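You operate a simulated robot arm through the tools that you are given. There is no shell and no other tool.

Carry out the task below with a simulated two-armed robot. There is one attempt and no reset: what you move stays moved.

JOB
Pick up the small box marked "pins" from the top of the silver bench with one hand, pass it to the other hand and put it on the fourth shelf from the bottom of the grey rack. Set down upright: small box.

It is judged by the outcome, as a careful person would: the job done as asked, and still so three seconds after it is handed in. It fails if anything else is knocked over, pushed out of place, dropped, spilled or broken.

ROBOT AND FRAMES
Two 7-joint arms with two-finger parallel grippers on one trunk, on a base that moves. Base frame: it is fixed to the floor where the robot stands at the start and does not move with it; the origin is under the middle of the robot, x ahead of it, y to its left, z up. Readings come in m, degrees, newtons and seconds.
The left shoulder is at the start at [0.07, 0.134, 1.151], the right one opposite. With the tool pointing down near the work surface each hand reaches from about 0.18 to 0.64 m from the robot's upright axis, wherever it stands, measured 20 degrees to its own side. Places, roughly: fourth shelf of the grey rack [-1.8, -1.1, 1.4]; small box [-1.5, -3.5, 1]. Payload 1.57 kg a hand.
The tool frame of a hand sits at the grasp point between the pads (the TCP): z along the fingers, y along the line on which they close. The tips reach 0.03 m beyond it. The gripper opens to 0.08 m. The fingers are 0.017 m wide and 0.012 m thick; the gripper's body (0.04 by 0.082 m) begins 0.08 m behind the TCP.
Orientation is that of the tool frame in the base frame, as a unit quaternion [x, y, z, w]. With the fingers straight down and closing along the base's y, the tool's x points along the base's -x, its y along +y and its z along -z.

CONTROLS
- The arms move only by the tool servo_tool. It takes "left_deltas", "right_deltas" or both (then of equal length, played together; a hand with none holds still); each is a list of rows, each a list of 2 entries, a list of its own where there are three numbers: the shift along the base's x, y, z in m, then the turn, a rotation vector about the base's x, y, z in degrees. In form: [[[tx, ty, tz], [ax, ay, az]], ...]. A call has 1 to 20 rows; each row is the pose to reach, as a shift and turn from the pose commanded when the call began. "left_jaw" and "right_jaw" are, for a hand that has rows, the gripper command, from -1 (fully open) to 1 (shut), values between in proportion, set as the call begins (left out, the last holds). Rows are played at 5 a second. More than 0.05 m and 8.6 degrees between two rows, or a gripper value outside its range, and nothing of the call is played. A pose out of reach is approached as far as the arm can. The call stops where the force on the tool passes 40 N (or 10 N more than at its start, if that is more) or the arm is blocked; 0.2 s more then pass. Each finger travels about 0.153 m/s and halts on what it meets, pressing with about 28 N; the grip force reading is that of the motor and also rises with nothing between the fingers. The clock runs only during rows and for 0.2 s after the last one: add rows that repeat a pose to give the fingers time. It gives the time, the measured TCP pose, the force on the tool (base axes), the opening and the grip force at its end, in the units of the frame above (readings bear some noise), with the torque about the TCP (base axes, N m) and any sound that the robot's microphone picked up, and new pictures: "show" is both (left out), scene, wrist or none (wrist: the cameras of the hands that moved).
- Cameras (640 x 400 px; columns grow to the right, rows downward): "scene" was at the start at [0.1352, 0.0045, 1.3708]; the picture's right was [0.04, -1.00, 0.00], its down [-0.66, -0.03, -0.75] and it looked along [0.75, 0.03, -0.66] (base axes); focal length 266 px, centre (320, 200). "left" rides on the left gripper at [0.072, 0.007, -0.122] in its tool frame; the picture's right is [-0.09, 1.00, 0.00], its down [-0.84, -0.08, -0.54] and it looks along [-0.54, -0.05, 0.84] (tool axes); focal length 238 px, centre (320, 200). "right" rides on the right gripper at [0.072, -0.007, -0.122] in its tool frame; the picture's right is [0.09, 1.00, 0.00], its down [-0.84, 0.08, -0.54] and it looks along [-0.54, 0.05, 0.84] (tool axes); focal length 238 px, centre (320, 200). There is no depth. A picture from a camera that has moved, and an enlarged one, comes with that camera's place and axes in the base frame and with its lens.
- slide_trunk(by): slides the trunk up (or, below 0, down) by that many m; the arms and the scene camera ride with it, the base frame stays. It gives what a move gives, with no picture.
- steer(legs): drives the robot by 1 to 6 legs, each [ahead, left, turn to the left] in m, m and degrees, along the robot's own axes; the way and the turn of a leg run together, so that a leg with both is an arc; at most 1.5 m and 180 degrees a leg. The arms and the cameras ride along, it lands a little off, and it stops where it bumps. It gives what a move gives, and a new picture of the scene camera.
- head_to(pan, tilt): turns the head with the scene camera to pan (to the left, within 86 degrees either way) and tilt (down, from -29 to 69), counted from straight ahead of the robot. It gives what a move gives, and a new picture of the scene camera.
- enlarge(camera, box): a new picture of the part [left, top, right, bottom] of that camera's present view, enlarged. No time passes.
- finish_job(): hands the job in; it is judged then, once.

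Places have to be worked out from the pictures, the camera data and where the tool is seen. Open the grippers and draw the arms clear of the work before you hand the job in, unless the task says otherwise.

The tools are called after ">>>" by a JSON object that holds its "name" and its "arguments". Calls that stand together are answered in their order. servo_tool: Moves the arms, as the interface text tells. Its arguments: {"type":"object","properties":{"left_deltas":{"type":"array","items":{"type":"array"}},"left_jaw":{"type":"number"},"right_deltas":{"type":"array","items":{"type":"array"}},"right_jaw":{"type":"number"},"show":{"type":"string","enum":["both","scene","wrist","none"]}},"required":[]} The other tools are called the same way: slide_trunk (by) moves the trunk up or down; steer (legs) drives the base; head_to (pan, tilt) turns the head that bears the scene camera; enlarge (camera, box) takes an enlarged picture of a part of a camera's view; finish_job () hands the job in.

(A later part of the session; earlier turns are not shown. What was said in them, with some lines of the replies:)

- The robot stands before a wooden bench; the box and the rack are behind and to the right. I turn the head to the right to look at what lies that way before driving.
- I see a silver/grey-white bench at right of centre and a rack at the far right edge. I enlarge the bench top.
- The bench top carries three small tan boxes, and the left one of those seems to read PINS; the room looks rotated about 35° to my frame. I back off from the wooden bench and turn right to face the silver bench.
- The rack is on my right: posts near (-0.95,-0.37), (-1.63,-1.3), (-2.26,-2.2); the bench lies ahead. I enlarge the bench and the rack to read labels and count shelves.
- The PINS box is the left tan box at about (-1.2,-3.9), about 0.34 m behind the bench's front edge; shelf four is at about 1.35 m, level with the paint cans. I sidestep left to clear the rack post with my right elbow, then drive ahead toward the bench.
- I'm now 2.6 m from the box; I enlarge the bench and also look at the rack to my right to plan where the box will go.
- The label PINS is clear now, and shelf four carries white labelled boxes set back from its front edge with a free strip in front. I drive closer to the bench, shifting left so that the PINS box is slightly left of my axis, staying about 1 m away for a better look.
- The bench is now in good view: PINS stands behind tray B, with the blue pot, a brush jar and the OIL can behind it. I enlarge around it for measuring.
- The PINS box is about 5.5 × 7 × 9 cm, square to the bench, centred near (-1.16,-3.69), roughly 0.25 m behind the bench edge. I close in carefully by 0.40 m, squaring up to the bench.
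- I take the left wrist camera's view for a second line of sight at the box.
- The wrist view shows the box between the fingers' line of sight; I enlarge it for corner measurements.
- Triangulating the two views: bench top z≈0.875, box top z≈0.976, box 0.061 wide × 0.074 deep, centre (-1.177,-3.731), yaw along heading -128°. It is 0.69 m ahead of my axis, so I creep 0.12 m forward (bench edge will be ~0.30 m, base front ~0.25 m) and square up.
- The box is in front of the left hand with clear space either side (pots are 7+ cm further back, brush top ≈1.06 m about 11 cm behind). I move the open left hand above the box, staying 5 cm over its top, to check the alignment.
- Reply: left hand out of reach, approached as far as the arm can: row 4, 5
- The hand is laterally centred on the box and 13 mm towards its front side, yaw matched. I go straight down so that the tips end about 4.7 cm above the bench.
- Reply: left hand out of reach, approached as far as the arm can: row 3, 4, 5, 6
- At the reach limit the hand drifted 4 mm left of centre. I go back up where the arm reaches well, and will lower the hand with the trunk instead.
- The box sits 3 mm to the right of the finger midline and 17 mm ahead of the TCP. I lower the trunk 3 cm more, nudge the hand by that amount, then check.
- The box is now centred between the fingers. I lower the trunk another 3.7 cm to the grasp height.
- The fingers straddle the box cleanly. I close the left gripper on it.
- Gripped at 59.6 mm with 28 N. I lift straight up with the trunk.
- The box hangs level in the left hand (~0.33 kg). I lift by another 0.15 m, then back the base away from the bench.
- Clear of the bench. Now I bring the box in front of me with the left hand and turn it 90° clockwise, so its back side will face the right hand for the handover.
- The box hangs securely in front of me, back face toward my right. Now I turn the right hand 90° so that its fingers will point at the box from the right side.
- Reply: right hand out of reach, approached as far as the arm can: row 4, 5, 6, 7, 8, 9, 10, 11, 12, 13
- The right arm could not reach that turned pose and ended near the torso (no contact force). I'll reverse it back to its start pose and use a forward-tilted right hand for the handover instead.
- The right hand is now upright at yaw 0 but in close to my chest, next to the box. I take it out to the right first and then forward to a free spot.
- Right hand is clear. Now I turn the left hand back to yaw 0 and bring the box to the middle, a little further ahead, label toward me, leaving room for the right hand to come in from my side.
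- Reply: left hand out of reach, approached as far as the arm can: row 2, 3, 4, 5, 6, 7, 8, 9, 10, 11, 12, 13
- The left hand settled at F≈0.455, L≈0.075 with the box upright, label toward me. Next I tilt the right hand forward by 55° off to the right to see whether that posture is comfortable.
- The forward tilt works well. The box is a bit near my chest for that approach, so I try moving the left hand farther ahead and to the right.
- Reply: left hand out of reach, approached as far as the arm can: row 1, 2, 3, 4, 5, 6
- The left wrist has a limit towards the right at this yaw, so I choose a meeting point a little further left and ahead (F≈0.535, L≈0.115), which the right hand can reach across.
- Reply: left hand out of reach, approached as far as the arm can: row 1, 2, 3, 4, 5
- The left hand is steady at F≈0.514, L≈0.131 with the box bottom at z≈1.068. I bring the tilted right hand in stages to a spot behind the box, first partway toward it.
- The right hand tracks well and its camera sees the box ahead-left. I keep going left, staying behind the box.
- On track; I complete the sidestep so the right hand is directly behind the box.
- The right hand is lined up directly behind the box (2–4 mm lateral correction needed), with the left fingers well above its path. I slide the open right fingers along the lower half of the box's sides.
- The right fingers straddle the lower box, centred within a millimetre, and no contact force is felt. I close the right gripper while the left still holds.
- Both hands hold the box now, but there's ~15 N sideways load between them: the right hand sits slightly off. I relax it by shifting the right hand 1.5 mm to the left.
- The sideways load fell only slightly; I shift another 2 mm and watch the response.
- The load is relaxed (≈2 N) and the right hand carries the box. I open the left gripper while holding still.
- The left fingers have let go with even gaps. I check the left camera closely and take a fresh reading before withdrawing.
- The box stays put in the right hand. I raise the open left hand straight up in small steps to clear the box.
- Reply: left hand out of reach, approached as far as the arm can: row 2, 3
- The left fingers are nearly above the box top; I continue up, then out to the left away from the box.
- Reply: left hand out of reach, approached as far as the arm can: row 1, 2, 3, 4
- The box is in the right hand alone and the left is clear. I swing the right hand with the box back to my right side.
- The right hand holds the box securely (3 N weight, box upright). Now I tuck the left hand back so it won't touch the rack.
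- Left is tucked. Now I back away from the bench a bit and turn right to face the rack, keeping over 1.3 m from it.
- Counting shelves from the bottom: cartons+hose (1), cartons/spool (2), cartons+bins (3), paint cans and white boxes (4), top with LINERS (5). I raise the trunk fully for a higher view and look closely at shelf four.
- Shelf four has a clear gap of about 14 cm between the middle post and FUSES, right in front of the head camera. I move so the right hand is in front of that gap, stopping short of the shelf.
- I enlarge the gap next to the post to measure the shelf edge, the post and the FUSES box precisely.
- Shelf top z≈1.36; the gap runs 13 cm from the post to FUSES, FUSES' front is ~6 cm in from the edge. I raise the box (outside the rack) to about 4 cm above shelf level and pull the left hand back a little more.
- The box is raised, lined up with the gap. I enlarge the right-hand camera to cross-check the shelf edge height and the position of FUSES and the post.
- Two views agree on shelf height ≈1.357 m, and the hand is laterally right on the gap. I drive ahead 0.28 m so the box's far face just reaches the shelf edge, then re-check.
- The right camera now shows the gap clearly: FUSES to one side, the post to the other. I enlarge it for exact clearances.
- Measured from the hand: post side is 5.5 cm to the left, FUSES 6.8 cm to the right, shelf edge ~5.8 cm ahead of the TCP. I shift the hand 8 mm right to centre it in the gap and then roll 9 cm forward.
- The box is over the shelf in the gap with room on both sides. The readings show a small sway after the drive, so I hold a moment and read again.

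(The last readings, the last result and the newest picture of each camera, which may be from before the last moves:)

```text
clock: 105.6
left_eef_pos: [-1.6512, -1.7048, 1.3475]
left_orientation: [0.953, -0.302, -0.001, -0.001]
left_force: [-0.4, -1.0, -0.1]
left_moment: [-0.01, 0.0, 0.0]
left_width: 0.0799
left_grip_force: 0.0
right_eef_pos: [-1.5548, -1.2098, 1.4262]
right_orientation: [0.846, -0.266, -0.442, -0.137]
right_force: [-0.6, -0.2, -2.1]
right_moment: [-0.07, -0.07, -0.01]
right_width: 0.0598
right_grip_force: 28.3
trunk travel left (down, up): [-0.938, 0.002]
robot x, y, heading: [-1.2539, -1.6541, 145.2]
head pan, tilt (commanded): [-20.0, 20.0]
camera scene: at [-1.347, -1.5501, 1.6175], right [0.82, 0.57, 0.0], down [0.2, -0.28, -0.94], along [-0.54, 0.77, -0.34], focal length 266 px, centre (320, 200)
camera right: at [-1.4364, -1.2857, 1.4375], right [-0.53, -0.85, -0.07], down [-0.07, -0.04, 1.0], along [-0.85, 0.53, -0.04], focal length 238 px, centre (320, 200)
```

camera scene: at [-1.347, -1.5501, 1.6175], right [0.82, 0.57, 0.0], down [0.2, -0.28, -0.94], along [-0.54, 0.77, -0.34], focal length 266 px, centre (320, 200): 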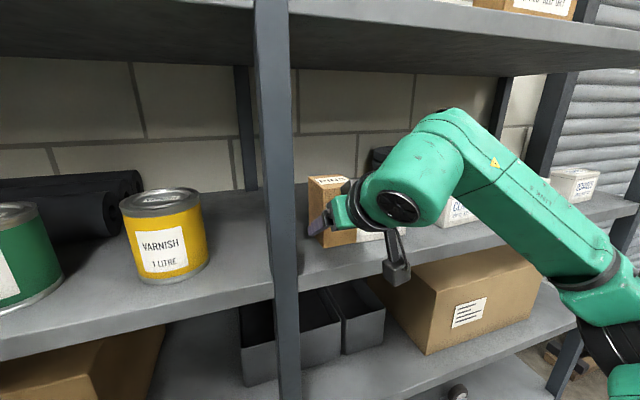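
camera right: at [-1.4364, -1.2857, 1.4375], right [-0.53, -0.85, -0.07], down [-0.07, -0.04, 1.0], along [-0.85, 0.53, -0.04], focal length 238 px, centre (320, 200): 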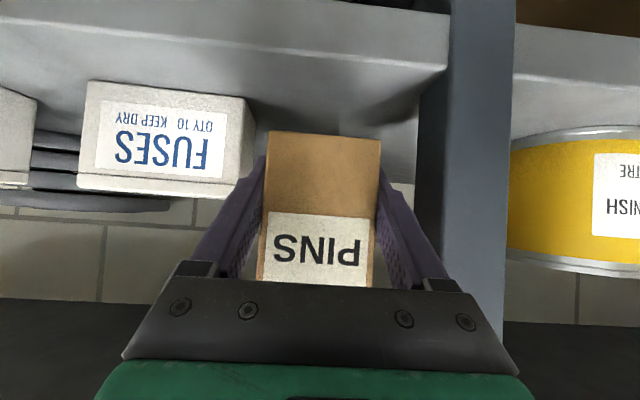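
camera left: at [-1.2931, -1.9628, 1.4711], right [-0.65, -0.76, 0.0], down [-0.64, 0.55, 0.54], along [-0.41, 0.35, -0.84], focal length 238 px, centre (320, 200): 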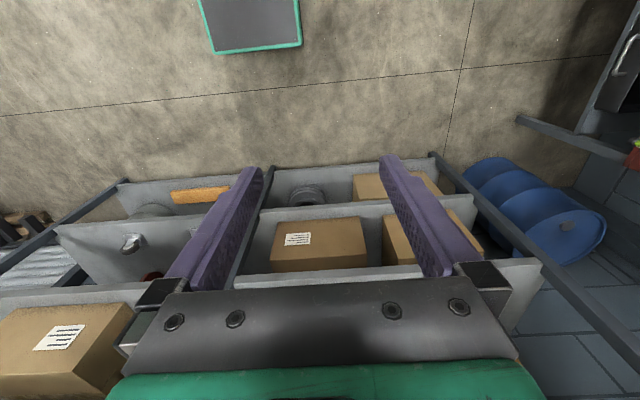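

Settled: the gap is centred on the hand (6.3 cm to the post, 6.2 cm to FUSES), edge ~2 cm behind the TCP. I advance 2 cm more and lower to about 1 cm above the shelf.

>>> {"name": "servo_tool", "arguments": {"right_deltas": [[[-0.0082, 0.0057, 0], [0, 0, 0]], [[-0.0164, 0.0115, 0], [0, 0, 0]], [[-0.0164, 0.0115, -0.01], [0, 0, 0]], [[-0.0164, 0.0115, -0.019], [0, 0, 0]], [[-0.0164, 0.0115, -0.026], [0, 0, 0]], [[-0.0164, 0.0115, -0.026], [0, 0, 0]]], "right_jaw": 1, "show": "both"}}

>>> {"name": "enlarge", "arguments": {"camera": "scene", "box": [260, 150, 400, 290]}}

```text
clock: 107.0
left_eef_pos: [-1.6509, -1.7042, 1.3481]
left_orientation: [0.953, -0.303, 0.0, 0.0]
left_force: [0.0, 0.3, 0.4]
left_moment: [-0.02, 0.0, 0.05]
left_width: 0.0801
left_grip_force: 0.1
right_eef_pos: [-1.5733, -1.1984, 1.4009]
right_orientation: [0.845, -0.267, -0.442, -0.137]
right_force: [1.2, -0.1, -2.8]
right_moment: [-0.02, -0.04, -0.01]
right_width: 0.0598
right_grip_force: 28.1
trunk travel left (down, up): [-0.938, 0.002]
robot x, y, heading: [-1.2541, -1.6579, 144.8]
head pan, tilt (commanded): [-20.0, 20.0]
camera scene: at [-1.3478, -1.5496, 1.6174], right [0.82, 0.57, 0.0], down [0.2, -0.28, -0.94], along [-0.54, 0.77, -0.34], focal length 266 px, centre (320, 200)
camera right: at [-1.4539, -1.2742, 1.4115], right [-0.53, -0.85, -0.07], down [-0.07, -0.04, 1.0], along [-0.85, 0.53, -0.04], focal length 238 px, centre (320, 200)
```

scene: 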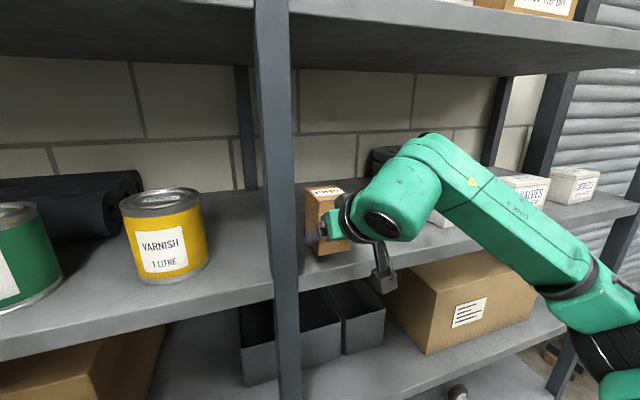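
right: 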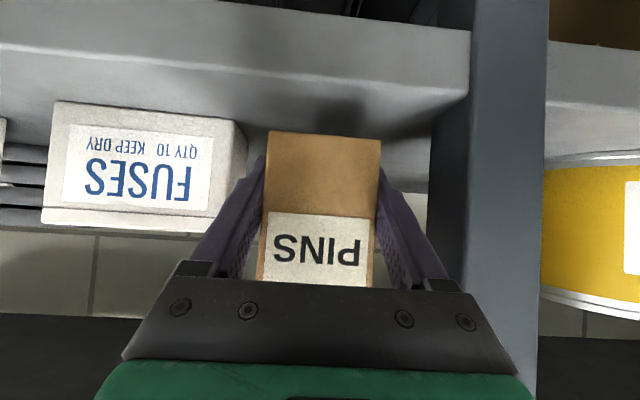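

```text
2.86 times, centred on (330, 220) of scene
camera zoom: at [-1.3478, -1.5496, 1.6174], right [0.82, 0.57, 0.0], down [0.2, -0.28, -0.94], along [-0.54, 0.77, -0.34], focal length 761 px, centre (291, 143)
```

zoom: 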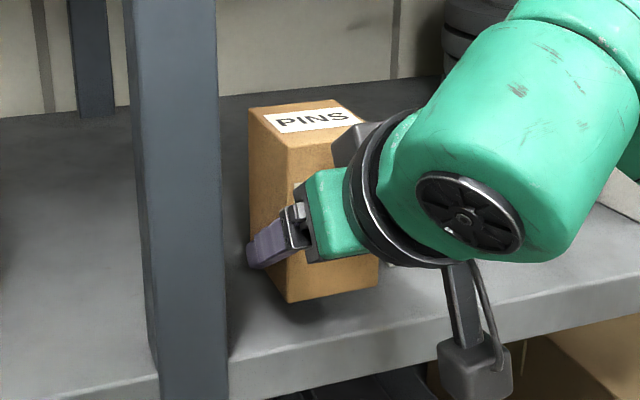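

The box is about 1 cm above the shelf, 2–3 cm in from its front edge. I lower it slowly, watching for the contact force.

>>> {"name": "servo_tool", "arguments": {"right_deltas": [[[0, 0, -0.003], [0, 0, 0]], [[0, 0, -0.006], [0, 0, 0]], [[0, 0, -0.008], [0, 0, 0]], [[0, 0, -0.008], [0, 0, 0]]], "right_jaw": 1, "show": "none"}}

```text
clock: 108.0
left_eef_pos: [-1.6512, -1.7033, 1.3495]
left_orientation: [0.953, -0.302, -0.001, 0.0]
left_force: [-0.1, -0.3, -0.4]
left_moment: [0.0, -0.04, 0.02]
left_width: 0.0801
left_grip_force: 0.1
right_eef_pos: [-1.5715, -1.1972, 1.3935]
right_orientation: [0.846, -0.267, -0.441, -0.137]
right_force: [0.3, 0.6, -3.4]
right_moment: [-0.03, -0.02, 0.0]
right_width: 0.0598
right_grip_force: 27.9
trunk travel left (down, up): [-0.938, 0.002]
robot x, y, heading: [-1.2534, -1.6562, 145.0]
head pan, tilt (commanded): [-20.0, 20.0]
```

No contact yet at TCP z≈1.393. I keep lowering in 2 mm steps.

>>> {"name": "servo_tool", "arguments": {"right_deltas": [[[0, 0, -0.002], [0, 0, 0]], [[0, 0, -0.004], [0, 0, 0]], [[0, 0, -0.004], [0, 0, 0]]], "right_jaw": 1, "show": "none"}}

>>> {"name": "enlarge", "arguments": {"camera": "scene", "box": [280, 180, 380, 280]}}

```text
clock: 108.8
left_eef_pos: [-1.6521, -1.7039, 1.3482]
left_orientation: [0.953, -0.302, -0.002, -0.001]
left_force: [-0.9, 0.6, 0.2]
left_moment: [0.03, -0.03, 0.03]
left_width: 0.0802
left_grip_force: 0.0
right_eef_pos: [-1.572, -1.1978, 1.3899]
right_orientation: [0.845, -0.267, -0.442, -0.137]
right_force: [0.4, 0.9, -2.4]
right_moment: [-0.02, -0.06, -0.01]
right_width: 0.0599
right_grip_force: 27.9
trunk travel left (down, up): [-0.938, 0.002]
robot x, y, heading: [-1.2559, -1.6545, 144.9]
head pan, tilt (commanded): [-20.0, 20.0]
```

```text
4.00 times, centred on (330, 230) of scene
camera zoom: at [-1.3474, -1.5498, 1.6175], right [0.82, 0.57, 0.0], down [0.2, -0.28, -0.94], along [-0.54, 0.77, -0.34], focal length 1065 px, centre (280, 80)
```

zoom: 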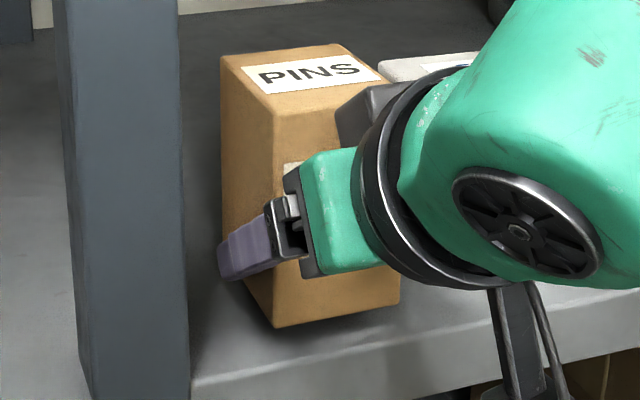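

Still hanging just above its contact shadow. I lower further in small steps.

>>> {"name": "servo_tool", "arguments": {"right_deltas": [[[0, 0, -0.0015], [0, 0, 0]], [[0, 0, -0.003], [0, 0, 0]], [[0, 0, -0.003], [0, 0, 0]]], "right_jaw": 1, "show": "none"}}

```text
clock: 109.6
left_eef_pos: [-1.6506, -1.7039, 1.3481]
left_orientation: [0.953, -0.303, 0.0, 0.0]
left_force: [-0.4, 0.1, 1.2]
left_moment: [0.01, 0.0, -0.01]
left_width: 0.0798
left_grip_force: 0.0
right_eef_pos: [-1.5739, -1.1981, 1.3854]
right_orientation: [0.846, -0.265, -0.441, -0.136]
right_force: [-0.6, -0.2, -2.7]
right_moment: [-0.01, -0.04, 0.03]
right_width: 0.06
right_grip_force: 27.7
trunk travel left (down, up): [-0.938, 0.002]
robot x, y, heading: [-1.2529, -1.6569, 145.1]
head pan, tilt (commanded): [-20.0, 20.0]
```

No contact yet at 1.3855. Another 3 mm down.

>>> {"name": "servo_tool", "arguments": {"right_deltas": [[[0, 0, -0.0015], [0, 0, 0]], [[0, 0, -0.003], [0, 0, 0]], [[0, 0, -0.003], [0, 0, 0]]], "right_jaw": 1, "show": "none"}}

>>> {"name": "enlarge", "arguments": {"camera": "scene", "box": [280, 180, 380, 280]}}

```text
clock: 110.4
left_eef_pos: [-1.6505, -1.7047, 1.3485]
left_orientation: [0.953, -0.302, 0.0, 0.0]
left_force: [0.1, 0.6, -0.4]
left_moment: [0.0, 0.01, 0.01]
left_width: 0.0799
left_grip_force: 0.0
right_eef_pos: [-1.5722, -1.1981, 1.3839]
right_orientation: [0.846, -0.265, -0.442, -0.137]
right_force: [-0.2, -0.4, -2.6]
right_moment: [0.01, -0.05, 0.01]
right_width: 0.0598
right_grip_force: 28.0
trunk travel left (down, up): [-0.938, 0.002]
robot x, y, heading: [-1.2526, -1.6542, 145.0]
head pan, tilt (commanded): [-20.0, 20.0]
```

```text
4.00 times, centred on (330, 230) of scene
camera zoom: at [-1.3474, -1.5497, 1.6175], right [0.82, 0.57, 0.0], down [0.2, -0.28, -0.94], along [-0.54, 0.77, -0.34], focal length 1065 px, centre (280, 80)
```

zoom: 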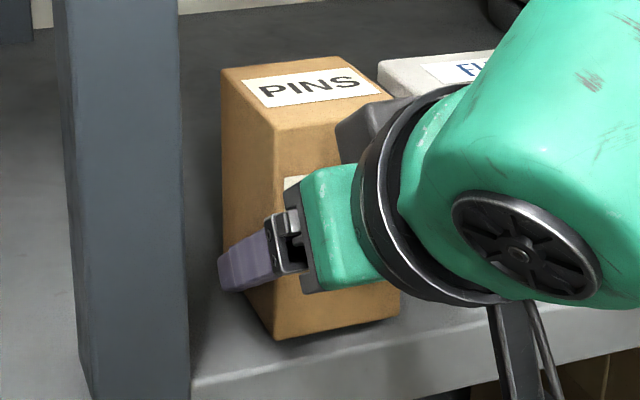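

Still free at 1.384. I continue lowering, a few millimetres at a time.

>>> {"name": "servo_tool", "arguments": {"right_deltas": [[[0, 0, -0.0015], [0, 0, 0]], [[0, 0, -0.003], [0, 0, 0]], [[0, 0, -0.0045], [0, 0, 0]], [[0, 0, -0.0045], [0, 0, 0]]], "right_jaw": 1, "show": "none"}}

```text
clock: 111.4
left_eef_pos: [-1.6515, -1.7045, 1.3484]
left_orientation: [0.953, -0.302, -0.001, -0.001]
left_force: [-0.6, -0.7, -0.9]
left_moment: [-0.02, 0.0, -0.01]
left_width: 0.0798
left_grip_force: 0.2
right_eef_pos: [-1.5721, -1.1974, 1.3794]
right_orientation: [0.846, -0.266, -0.442, -0.137]
right_force: [-0.1, 0.3, -3.1]
right_moment: [-0.02, -0.06, 0.0]
right_width: 0.0599
right_grip_force: 28.1
trunk travel left (down, up): [-0.938, 0.002]
robot x, y, heading: [-1.2545, -1.6556, 145.3]
head pan, tilt (commanded): [-20.0, 20.0]
```

>>> {"name": "enlarge", "arguments": {"camera": "right", "box": [180, 0, 480, 200]}}

>>> {"name": "enlarge", "arguments": {"camera": "scene", "box": [290, 220, 370, 280]}}

```text
2.00 times, centred on (330, 100) of right
camera zoom: at [-1.453, -1.2741, 1.3889], right [-0.53, -0.85, -0.07], down [-0.07, -0.04, 1.0], along [-0.85, 0.53, -0.04], focal length 477 px, centre (300, 400)
```

zoom: 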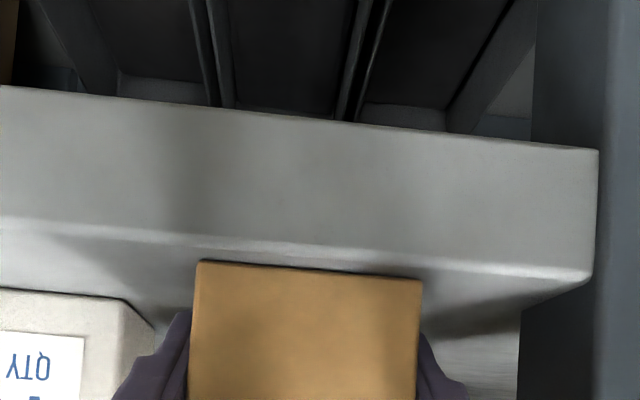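

```text
6.67 times, centred on (330, 250) of scene
camera zoom: at [-1.3474, -1.5497, 1.6175], right [0.82, 0.57, 0.0], down [0.2, -0.28, -0.94], along [-0.54, 0.77, -0.34], focal length 1775 px, centre (253, -133)
```

zoom: 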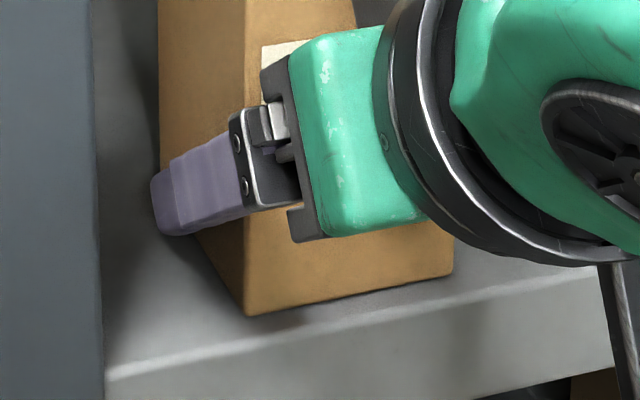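

From the two right-camera views I now get shelf z≈1.343 with the box's front face only ~7 mm inside the edge, so I lift 4 mm, move 2 cm further in, and come back down.

>>> {"name": "servo_tool", "arguments": {"right_deltas": [[[0, 0, 0.004], [0, 0, 0]], [[-0.0055, 0.0038, 0.004], [0, 0, 0]], [[-0.011, 0.0077, 0.004], [0, 0, 0]], [[-0.0164, 0.0115, 0.004], [0, 0, 0]], [[-0.0164, 0.0115, 0.0], [0, 0, 0]], [[-0.0164, 0.0115, 0.0], [0, 0, 0]]], "right_jaw": 1, "show": "both"}}

>>> {"name": "enlarge", "arguments": {"camera": "right", "box": [180, 0, 480, 200]}}

>>> {"name": "enlarge", "arguments": {"camera": "scene", "box": [280, 200, 380, 280]}}

```text
clock: 112.8
left_eef_pos: [-1.6507, -1.7037, 1.3484]
left_orientation: [0.953, -0.302, -0.002, -0.001]
left_force: [1.0, 0.3, 0.2]
left_moment: [-0.03, 0.0, -0.02]
left_width: 0.0802
left_grip_force: 0.1
right_eef_pos: [-1.5876, -1.1852, 1.3779]
right_orientation: [0.846, -0.266, -0.441, -0.137]
right_force: [0.6, -0.4, -3.4]
right_moment: [-0.04, -0.03, -0.01]
right_width: 0.0599
right_grip_force: 28.4
trunk travel left (down, up): [-0.938, 0.002]
robot x, y, heading: [-1.2496, -1.6547, 145.1]
head pan, tilt (commanded): [-20.0, 20.0]
camera scene: at [-1.3473, -1.5497, 1.6175], right [0.82, 0.57, 0.0], down [0.2, -0.28, -0.94], along [-0.54, 0.77, -0.34], focal length 266 px, centre (320, 200)
camera right: at [-1.4686, -1.2622, 1.3891], right [-0.53, -0.85, -0.07], down [-0.07, -0.04, 1.0], along [-0.85, 0.53, -0.04], focal length 238 px, centre (320, 200)
```

scene: 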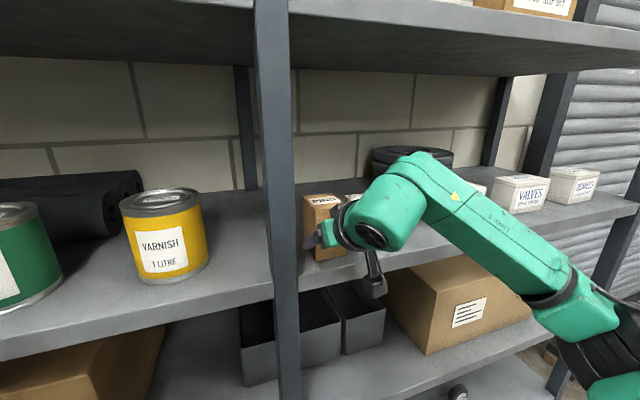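
right: 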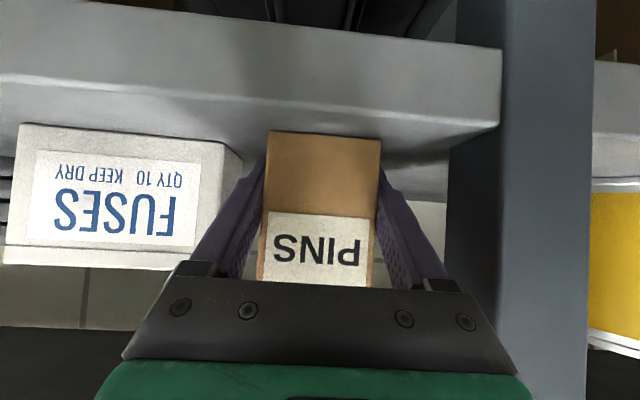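

```text
2.00 times, centred on (330, 100) of right
camera zoom: at [-1.4686, -1.2622, 1.3891], right [-0.53, -0.85, -0.07], down [-0.07, -0.04, 1.0], along [-0.85, 0.53, -0.04], focal length 477 px, centre (300, 400)
```

zoom: 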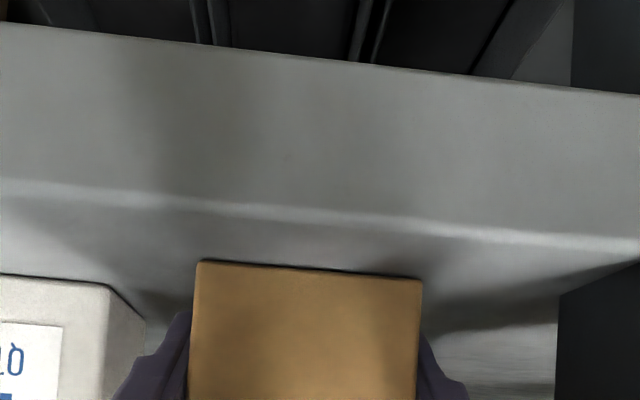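

```text
5.00 times, centred on (330, 240) of scene
camera zoom: at [-1.3473, -1.5497, 1.6175], right [0.82, 0.57, 0.0], down [0.2, -0.28, -0.94], along [-0.54, 0.77, -0.34], focal length 1331 px, centre (270, 0)
```

zoom: 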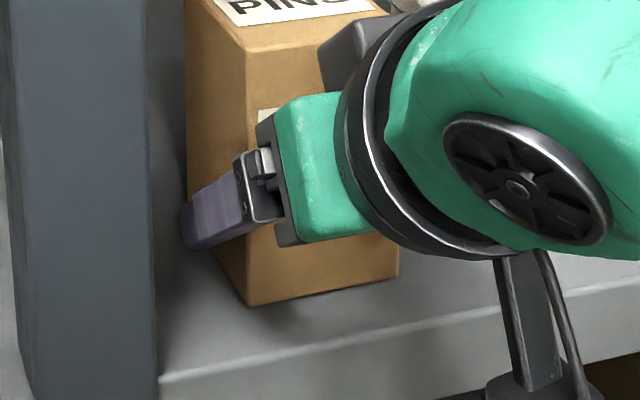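

The box is now ~2.5 cm inside the edge, clear of FUSES and the post. I lower in 1.5 mm steps to touch-down.

>>> {"name": "servo_tool", "arguments": {"right_deltas": [[[0, 0, -0.0015], [0, 0, 0]], [[0, 0, -0.003], [0, 0, 0]], [[0, 0, -0.003], [0, 0, 0]]], "right_jaw": 1, "show": "none"}}

```text
clock: 113.6
left_eef_pos: [-1.6518, -1.7048, 1.3494]
left_orientation: [0.953, -0.303, -0.002, -0.001]
left_force: [0.3, -0.2, 0.2]
left_moment: [0.05, -0.03, 0.01]
left_width: 0.0799
left_grip_force: 0.1
right_eef_pos: [-1.5882, -1.1865, 1.3793]
right_orientation: [0.845, -0.265, -0.444, -0.136]
right_force: [-2.3, 4.4, 15.7]
right_moment: [0.22, -0.45, 0.11]
right_width: 0.0597
right_grip_force: 28.0
trunk travel left (down, up): [-0.938, 0.002]
robot x, y, heading: [-1.2551, -1.6554, 145.3]
head pan, tilt (commanded): [-20.0, 20.0]
```

Contact: the force jumped to +15.7 N, so the box is on the shelf. I ease back up by about 2 mm to take off the excess pressure.

>>> {"name": "servo_tool", "arguments": {"right_deltas": [[[0, 0, 0.001], [0, 0, 0]], [[0, 0, 0.0022], [0, 0, 0]], [[0, 0, 0.0022], [0, 0, 0]]], "right_jaw": 1, "show": "none"}}

>>> {"name": "enlarge", "arguments": {"camera": "scene", "box": [280, 200, 380, 280]}}

```text
clock: 114.4
left_eef_pos: [-1.6501, -1.7047, 1.3484]
left_orientation: [0.953, -0.302, -0.001, -0.001]
left_force: [-0.4, 0.4, 0.1]
left_moment: [0.01, 0.0, -0.01]
left_width: 0.08
left_grip_force: 0.1
right_eef_pos: [-1.5878, -1.1871, 1.3774]
right_orientation: [0.846, -0.267, -0.441, -0.137]
right_force: [-2.5, 2.6, 8.3]
right_moment: [0.48, 0.37, -0.06]
right_width: 0.0599
right_grip_force: 27.7
trunk travel left (down, up): [-0.938, 0.002]
robot x, y, heading: [-1.2508, -1.6566, 145.1]
head pan, tilt (commanded): [-20.0, 20.0]
```

```text
5.00 times, centred on (330, 240) of scene
camera zoom: at [-1.3466, -1.5504, 1.6175], right [0.82, 0.57, 0.0], down [0.2, -0.28, -0.94], along [-0.54, 0.77, -0.34], focal length 1331 px, centre (270, 0)
```

zoom: 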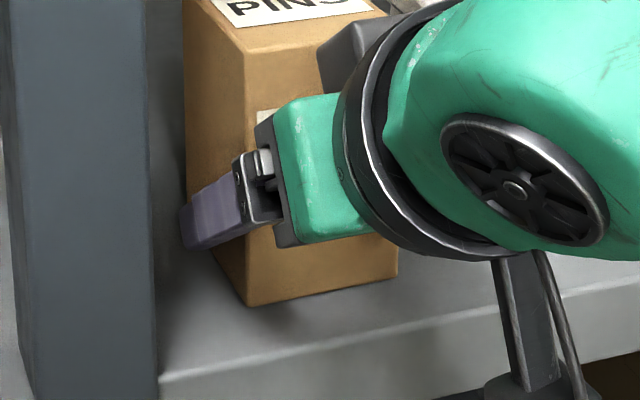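

Still 8 N of pressure; I rise another 2 mm before releasing.

>>> {"name": "servo_tool", "arguments": {"right_deltas": [[[0, 0, 0.001], [0, 0, 0]], [[0, 0, 0.002], [0, 0, 0]], [[0, 0, 0.002], [0, 0, 0]]], "right_jaw": 1, "show": "none"}}

>>> {"name": "enlarge", "arguments": {"camera": "scene", "box": [280, 170, 380, 280]}}

>>> {"name": "enlarge", "arguments": {"camera": "right", "box": [180, 40, 480, 240]}}

```text
clock: 115.2
left_eef_pos: [-1.6504, -1.7044, 1.3497]
left_orientation: [0.953, -0.303, -0.001, 0.0]
left_force: [0.0, 0.3, 0.0]
left_moment: [0.0, 0.0, 0.01]
left_width: 0.0802
left_grip_force: 0.1
right_eef_pos: [-1.5877, -1.1862, 1.3792]
right_orientation: [0.847, -0.266, -0.44, -0.136]
right_force: [0.1, 0.4, -2.7]
right_moment: [0.0, -0.04, 0.02]
right_width: 0.0598
right_grip_force: 27.9
trunk travel left (down, up): [-0.938, 0.002]
robot x, y, heading: [-1.2559, -1.6558, 145.1]
head pan, tilt (commanded): [-20.0, 20.0]
```

```text
3.64 times, centred on (330, 225) of scene
camera zoom: at [-1.3475, -1.5499, 1.6173], right [0.82, 0.57, 0.0], down [0.2, -0.28, -0.94], along [-0.54, 0.77, -0.34], focal length 968 px, centre (284, 109)
```

zoom: 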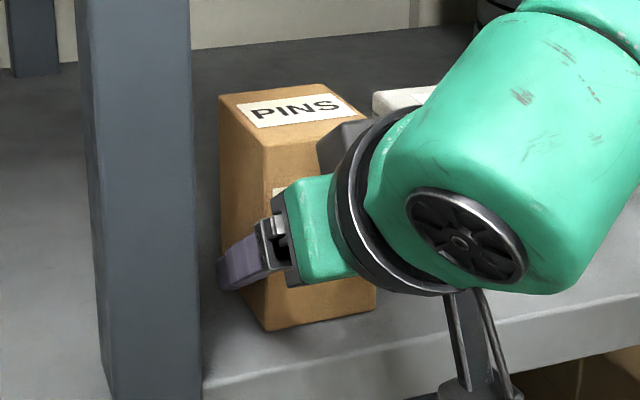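

```text
2.00 times, centred on (330, 140) of right
camera zoom: at [-1.4696, -1.2628, 1.3897], right [-0.52, -0.85, -0.07], down [-0.07, -0.04, 1.0], along [-0.85, 0.53, -0.04], focal length 477 px, centre (300, 320)
```

zoom: 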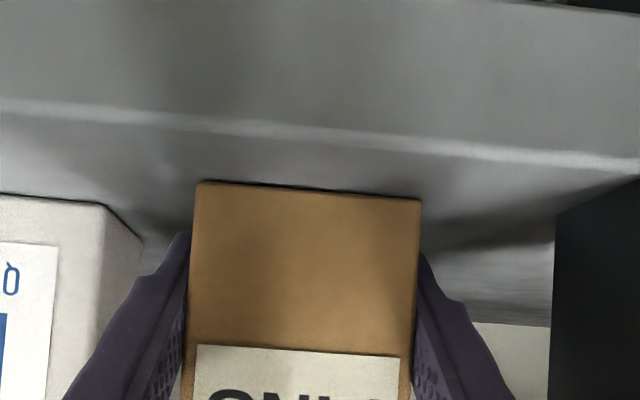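

Weight is back on the hand, so it's hovering less than a millimetre. I lower by 1 mm for a light touch and read again.

>>> {"name": "servo_tool", "arguments": {"right_deltas": [[[0, 0, -0.001], [0, 0, 0]], [[0, 0, -0.001], [0, 0, 0]]], "right_jaw": 1, "show": "none"}}

```text
clock: 115.8
left_eef_pos: [-1.6518, -1.7038, 1.3495]
left_orientation: [0.953, -0.303, -0.001, -0.001]
left_force: [0.8, 0.1, 0.4]
left_moment: [-0.01, -0.02, -0.01]
left_width: 0.08
left_grip_force: 0.1
right_eef_pos: [-1.5886, -1.1873, 1.3788]
right_orientation: [0.847, -0.265, -0.441, -0.135]
right_force: [1.0, -1.1, -2.8]
right_moment: [-0.02, -0.02, -0.04]
right_width: 0.0599
right_grip_force: 27.7
trunk travel left (down, up): [-0.938, 0.002]
robot x, y, heading: [-1.2529, -1.6586, 144.9]
head pan, tilt (commanded): [-20.0, 20.0]
```

Still carrying the weight; another 1 mm down.

>>> {"name": "servo_tool", "arguments": {"right_deltas": [[[0, 0, -0.001], [0, 0, 0]], [[0, 0, -0.001], [0, 0, 0]]], "right_jaw": 1, "show": "none"}}

```text
clock: 116.4
left_eef_pos: [-1.6515, -1.7049, 1.349]
left_orientation: [0.953, -0.302, -0.002, 0.0]
left_force: [-0.3, 0.1, 0.5]
left_moment: [-0.01, -0.01, 0.01]
left_width: 0.0802
left_grip_force: 0.0
right_eef_pos: [-1.5886, -1.1859, 1.3774]
right_orientation: [0.846, -0.265, -0.442, -0.136]
right_force: [-0.5, 1.5, 0.5]
right_moment: [0.07, -0.18, 0.01]
right_width: 0.0599
right_grip_force: 27.8
trunk travel left (down, up): [-0.938, 0.002]
robot x, y, heading: [-1.2504, -1.6506, 145.0]
head pan, tilt (commanded): [-20.0, 20.0]
```

Light touch: the shelf now carries the box. I open the right gripper, holding still.

>>> {"name": "servo_tool", "arguments": {"right_deltas": [[[0, 0, 0], [0, 0, 0]], [[0, 0, 0], [0, 0, 0]], [[0, 0, 0], [0, 0, 0]]], "right_jaw": -0.85, "show": "both"}}

>>> {"name": "enlarge", "arguments": {"camera": "scene", "box": [280, 170, 380, 280]}}

```text
clock: 117.2
left_eef_pos: [-1.6511, -1.7045, 1.3485]
left_orientation: [0.953, -0.303, -0.001, 0.0]
left_force: [0.0, -0.4, -0.5]
left_moment: [-0.02, -0.02, -0.02]
left_width: 0.0796
left_grip_force: 0.0
right_eef_pos: [-1.5884, -1.1863, 1.3786]
right_orientation: [0.846, -0.267, -0.441, -0.137]
right_force: [-0.3, -0.2, 0.6]
right_moment: [0.01, 0.0, 0.02]
right_width: 0.0741
right_grip_force: 0.1
trunk travel left (down, up): [-0.938, 0.002]
robot x, y, heading: [-1.2542, -1.6554, 145.3]
head pan, tilt (commanded): [-20.0, 20.0]
camera scene: at [-1.347, -1.5503, 1.6175], right [0.82, 0.57, 0.0], down [0.2, -0.28, -0.94], along [-0.54, 0.77, -0.34], focal length 266 px, centre (320, 200)
camera right: at [-1.4694, -1.2625, 1.3882], right [-0.53, -0.85, -0.07], down [-0.07, -0.04, 1.0], along [-0.85, 0.53, -0.04], focal length 238 px, centre (320, 200)
```

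scene: 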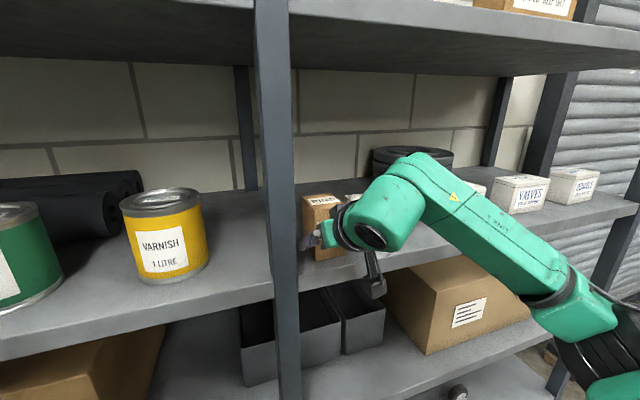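
right: 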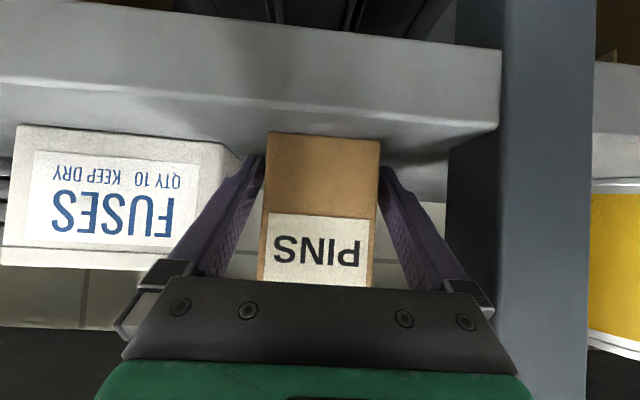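

```text
3.64 times, centred on (330, 225) of scene
camera zoom: at [-1.347, -1.5503, 1.6175], right [0.82, 0.57, 0.0], down [0.2, -0.28, -0.94], along [-0.54, 0.77, -0.34], focal length 968 px, centre (284, 109)
```

zoom: 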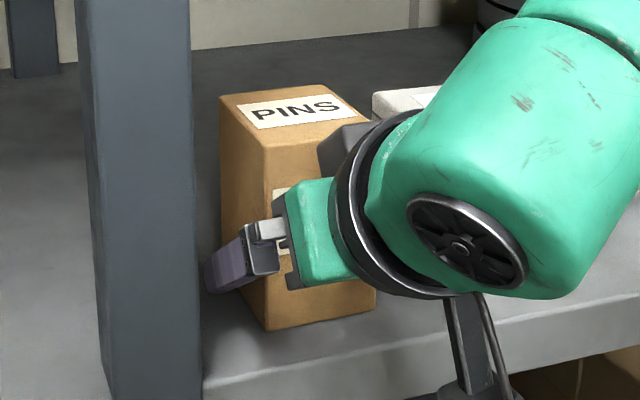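

The box stands on its own, upright. I withdraw the right hand backward and slightly up along its own axis.

>>> {"name": "servo_tool", "arguments": {"right_deltas": [[[0.0067, -0.0047, 0.004], [0, 0, 0]], [[0.0168, -0.0117, 0.01], [0, 0, 0]], [[0.0302, -0.021, 0.018], [0, 0, 0]], [[0.0436, -0.0304, 0.026], [0, 0, 0]], [[0.0604, -0.0421, 0.034], [0, 0, 0]], [[0.0805, -0.0561, 0.04], [0, 0, 0]], [[0.1, -0.07, 0.04], [0, 0, 0]]], "right_jaw": -0.85, "show": "both"}}

```text
clock: 118.8
left_eef_pos: [-1.6491, -1.7061, 1.3498]
left_orientation: [0.953, -0.303, -0.001, 0.0]
left_force: [0.5, -0.5, 0.6]
left_moment: [0.0, -0.01, 0.0]
left_width: 0.0801
left_grip_force: 0.0
right_eef_pos: [-1.4872, -1.2559, 1.4202]
right_orientation: [0.845, -0.267, -0.442, -0.137]
right_force: [0.3, -0.2, 0.4]
right_moment: [0.0, -0.04, 0.01]
right_width: 0.074
right_grip_force: 0.0
trunk travel left (down, up): [-0.938, 0.002]
robot x, y, heading: [-1.2535, -1.6547, 145.4]
head pan, tilt (commanded): [-20.0, 20.0]
camera scene: at [-1.3456, -1.5511, 1.6177], right [0.82, 0.57, 0.0], down [0.2, -0.28, -0.94], along [-0.54, 0.77, -0.34], focal length 266 px, centre (320, 200)
camera right: at [-1.3679, -1.3333, 1.431], right [-0.53, -0.85, -0.07], down [-0.07, -0.04, 1.0], along [-0.85, 0.53, -0.04], focal length 238 px, centre (320, 200)
```

scene: 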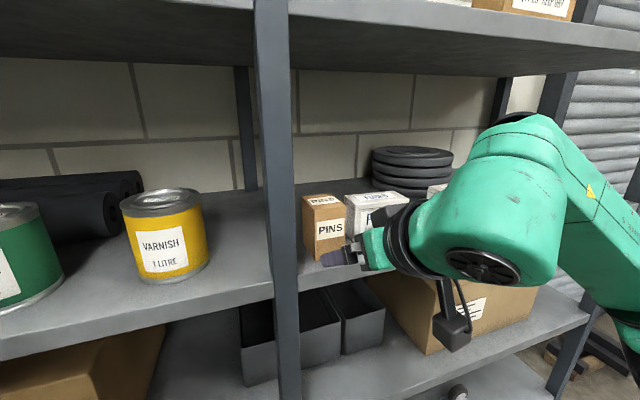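
right: 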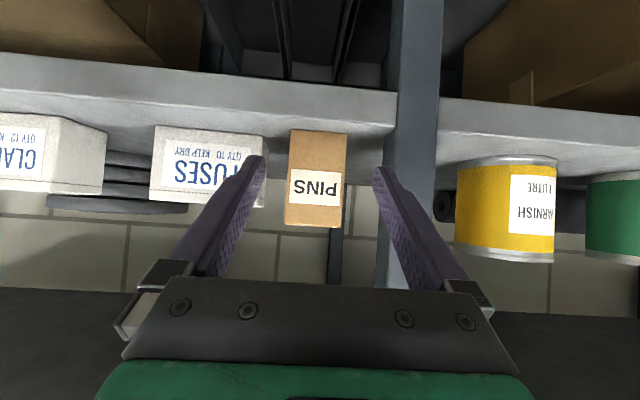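

The PINS box stands upright on shelf four between the post and FUSES. I open the gripper fully and back the robot away from the rack.

>>> {"name": "servo_tool", "arguments": {"right_deltas": [[[0.02, -0.014, 0], [0, 0, 0]], [[0.04, -0.028, 0], [0, 0, 0]]], "right_jaw": -1, "show": "none"}}

>>> {"name": "steer", "arguments": {"legs": [[-0.45, 0, 0]]}}

>>> {"name": "enlarge", "arguments": {"camera": "scene", "box": [240, 100, 480, 250]}}

```text
clock: 119.4
left_eef_pos: [-1.6491, -1.7065, 1.3489]
left_orientation: [0.953, -0.302, -0.003, -0.001]
left_force: [0.6, -0.8, -0.6]
left_moment: [0.0, 0.01, -0.01]
left_width: 0.0801
left_grip_force: 0.1
right_eef_pos: [-1.4456, -1.2842, 1.4205]
right_orientation: [0.846, -0.265, -0.442, -0.136]
right_force: [1.7, -0.4, -0.7]
right_moment: [-0.02, 0.01, -0.02]
right_width: 0.0802
right_grip_force: 0.0
trunk travel left (down, up): [-0.938, 0.002]
robot x, y, heading: [-1.253, -1.6574, 145.0]
head pan, tilt (commanded): [-20.0, 20.0]
```

```text
clock: 122.1
left_eef_pos: [-1.2787, -1.9645, 1.3472]
left_orientation: [0.954, -0.301, 0.0, 0.0]
left_force: [-0.6, 0.5, 0.4]
left_moment: [-0.01, 0.0, 0.03]
left_width: 0.0801
left_grip_force: 0.0
right_eef_pos: [-1.0783, -1.5426, 1.4184]
right_orientation: [0.846, -0.266, -0.441, -0.137]
right_force: [-0.5, 0.1, 0.2]
right_moment: [-0.02, -0.01, 0.01]
right_width: 0.08
right_grip_force: 0.2
trunk travel left (down, up): [-0.938, 0.002]
robot x, y, heading: [-0.8809, -1.9176, 145.1]
head pan, tilt (commanded): [-20.0, 20.0]
camera scene: at [-0.9758, -1.809, 1.6172], right [0.82, 0.58, 0.0], down [0.2, -0.28, -0.94], along [-0.54, 0.77, -0.34], focal length 266 px, centre (320, 200)
```

scene: 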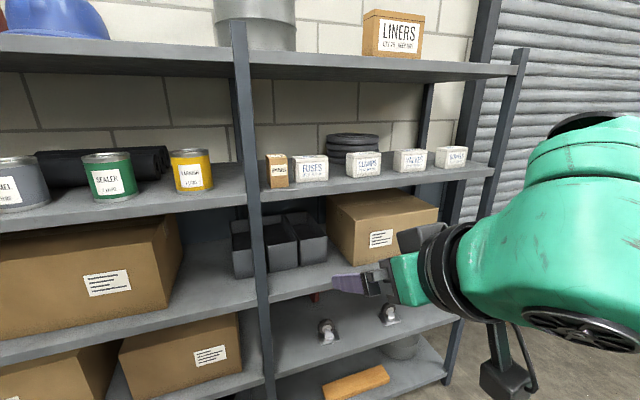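

```text
2.67 times, centred on (360, 175) of scene
camera zoom: at [-0.9758, -1.809, 1.6172], right [0.82, 0.58, 0.0], down [0.2, -0.28, -0.94], along [-0.54, 0.77, -0.34], focal length 710 px, centre (213, 267)
```

zoom: 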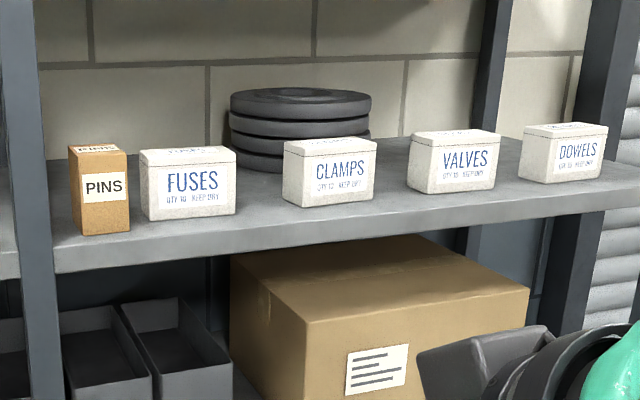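

The PINS box stands upright on the fourth shelf, label outward; the neighbouring boxes and cans are undisturbed, both grippers are open and empty, and the arms are well clear of the rack. I hand the job in.

>>> {"name": "finish_job", "arguments": {}}

```text
The job is handed in.
```

The job is done and handed in. The "pins" box stands upright on the fourth shelf from the bottom of the grey rack, label facing out, between the middle post and the FUSES box.

- **Pick-up:** the left hand lifted it from the silver bench. In the later views of the bench, nothing else looked disturbed.
- **Handover:** the box passed directly from the left hand to the right hand in the air.
- **Placing:** the right hand set it down about 2–3 cm in from the shelf's front edge. On the way down it pressed on the shelf with up to about 16 N; I eased that to a light touch before letting go. The last view shows the neighbouring boxes in place.

Both grippers are open and empty, and the robot has backed about 0.45 m away from the rack.
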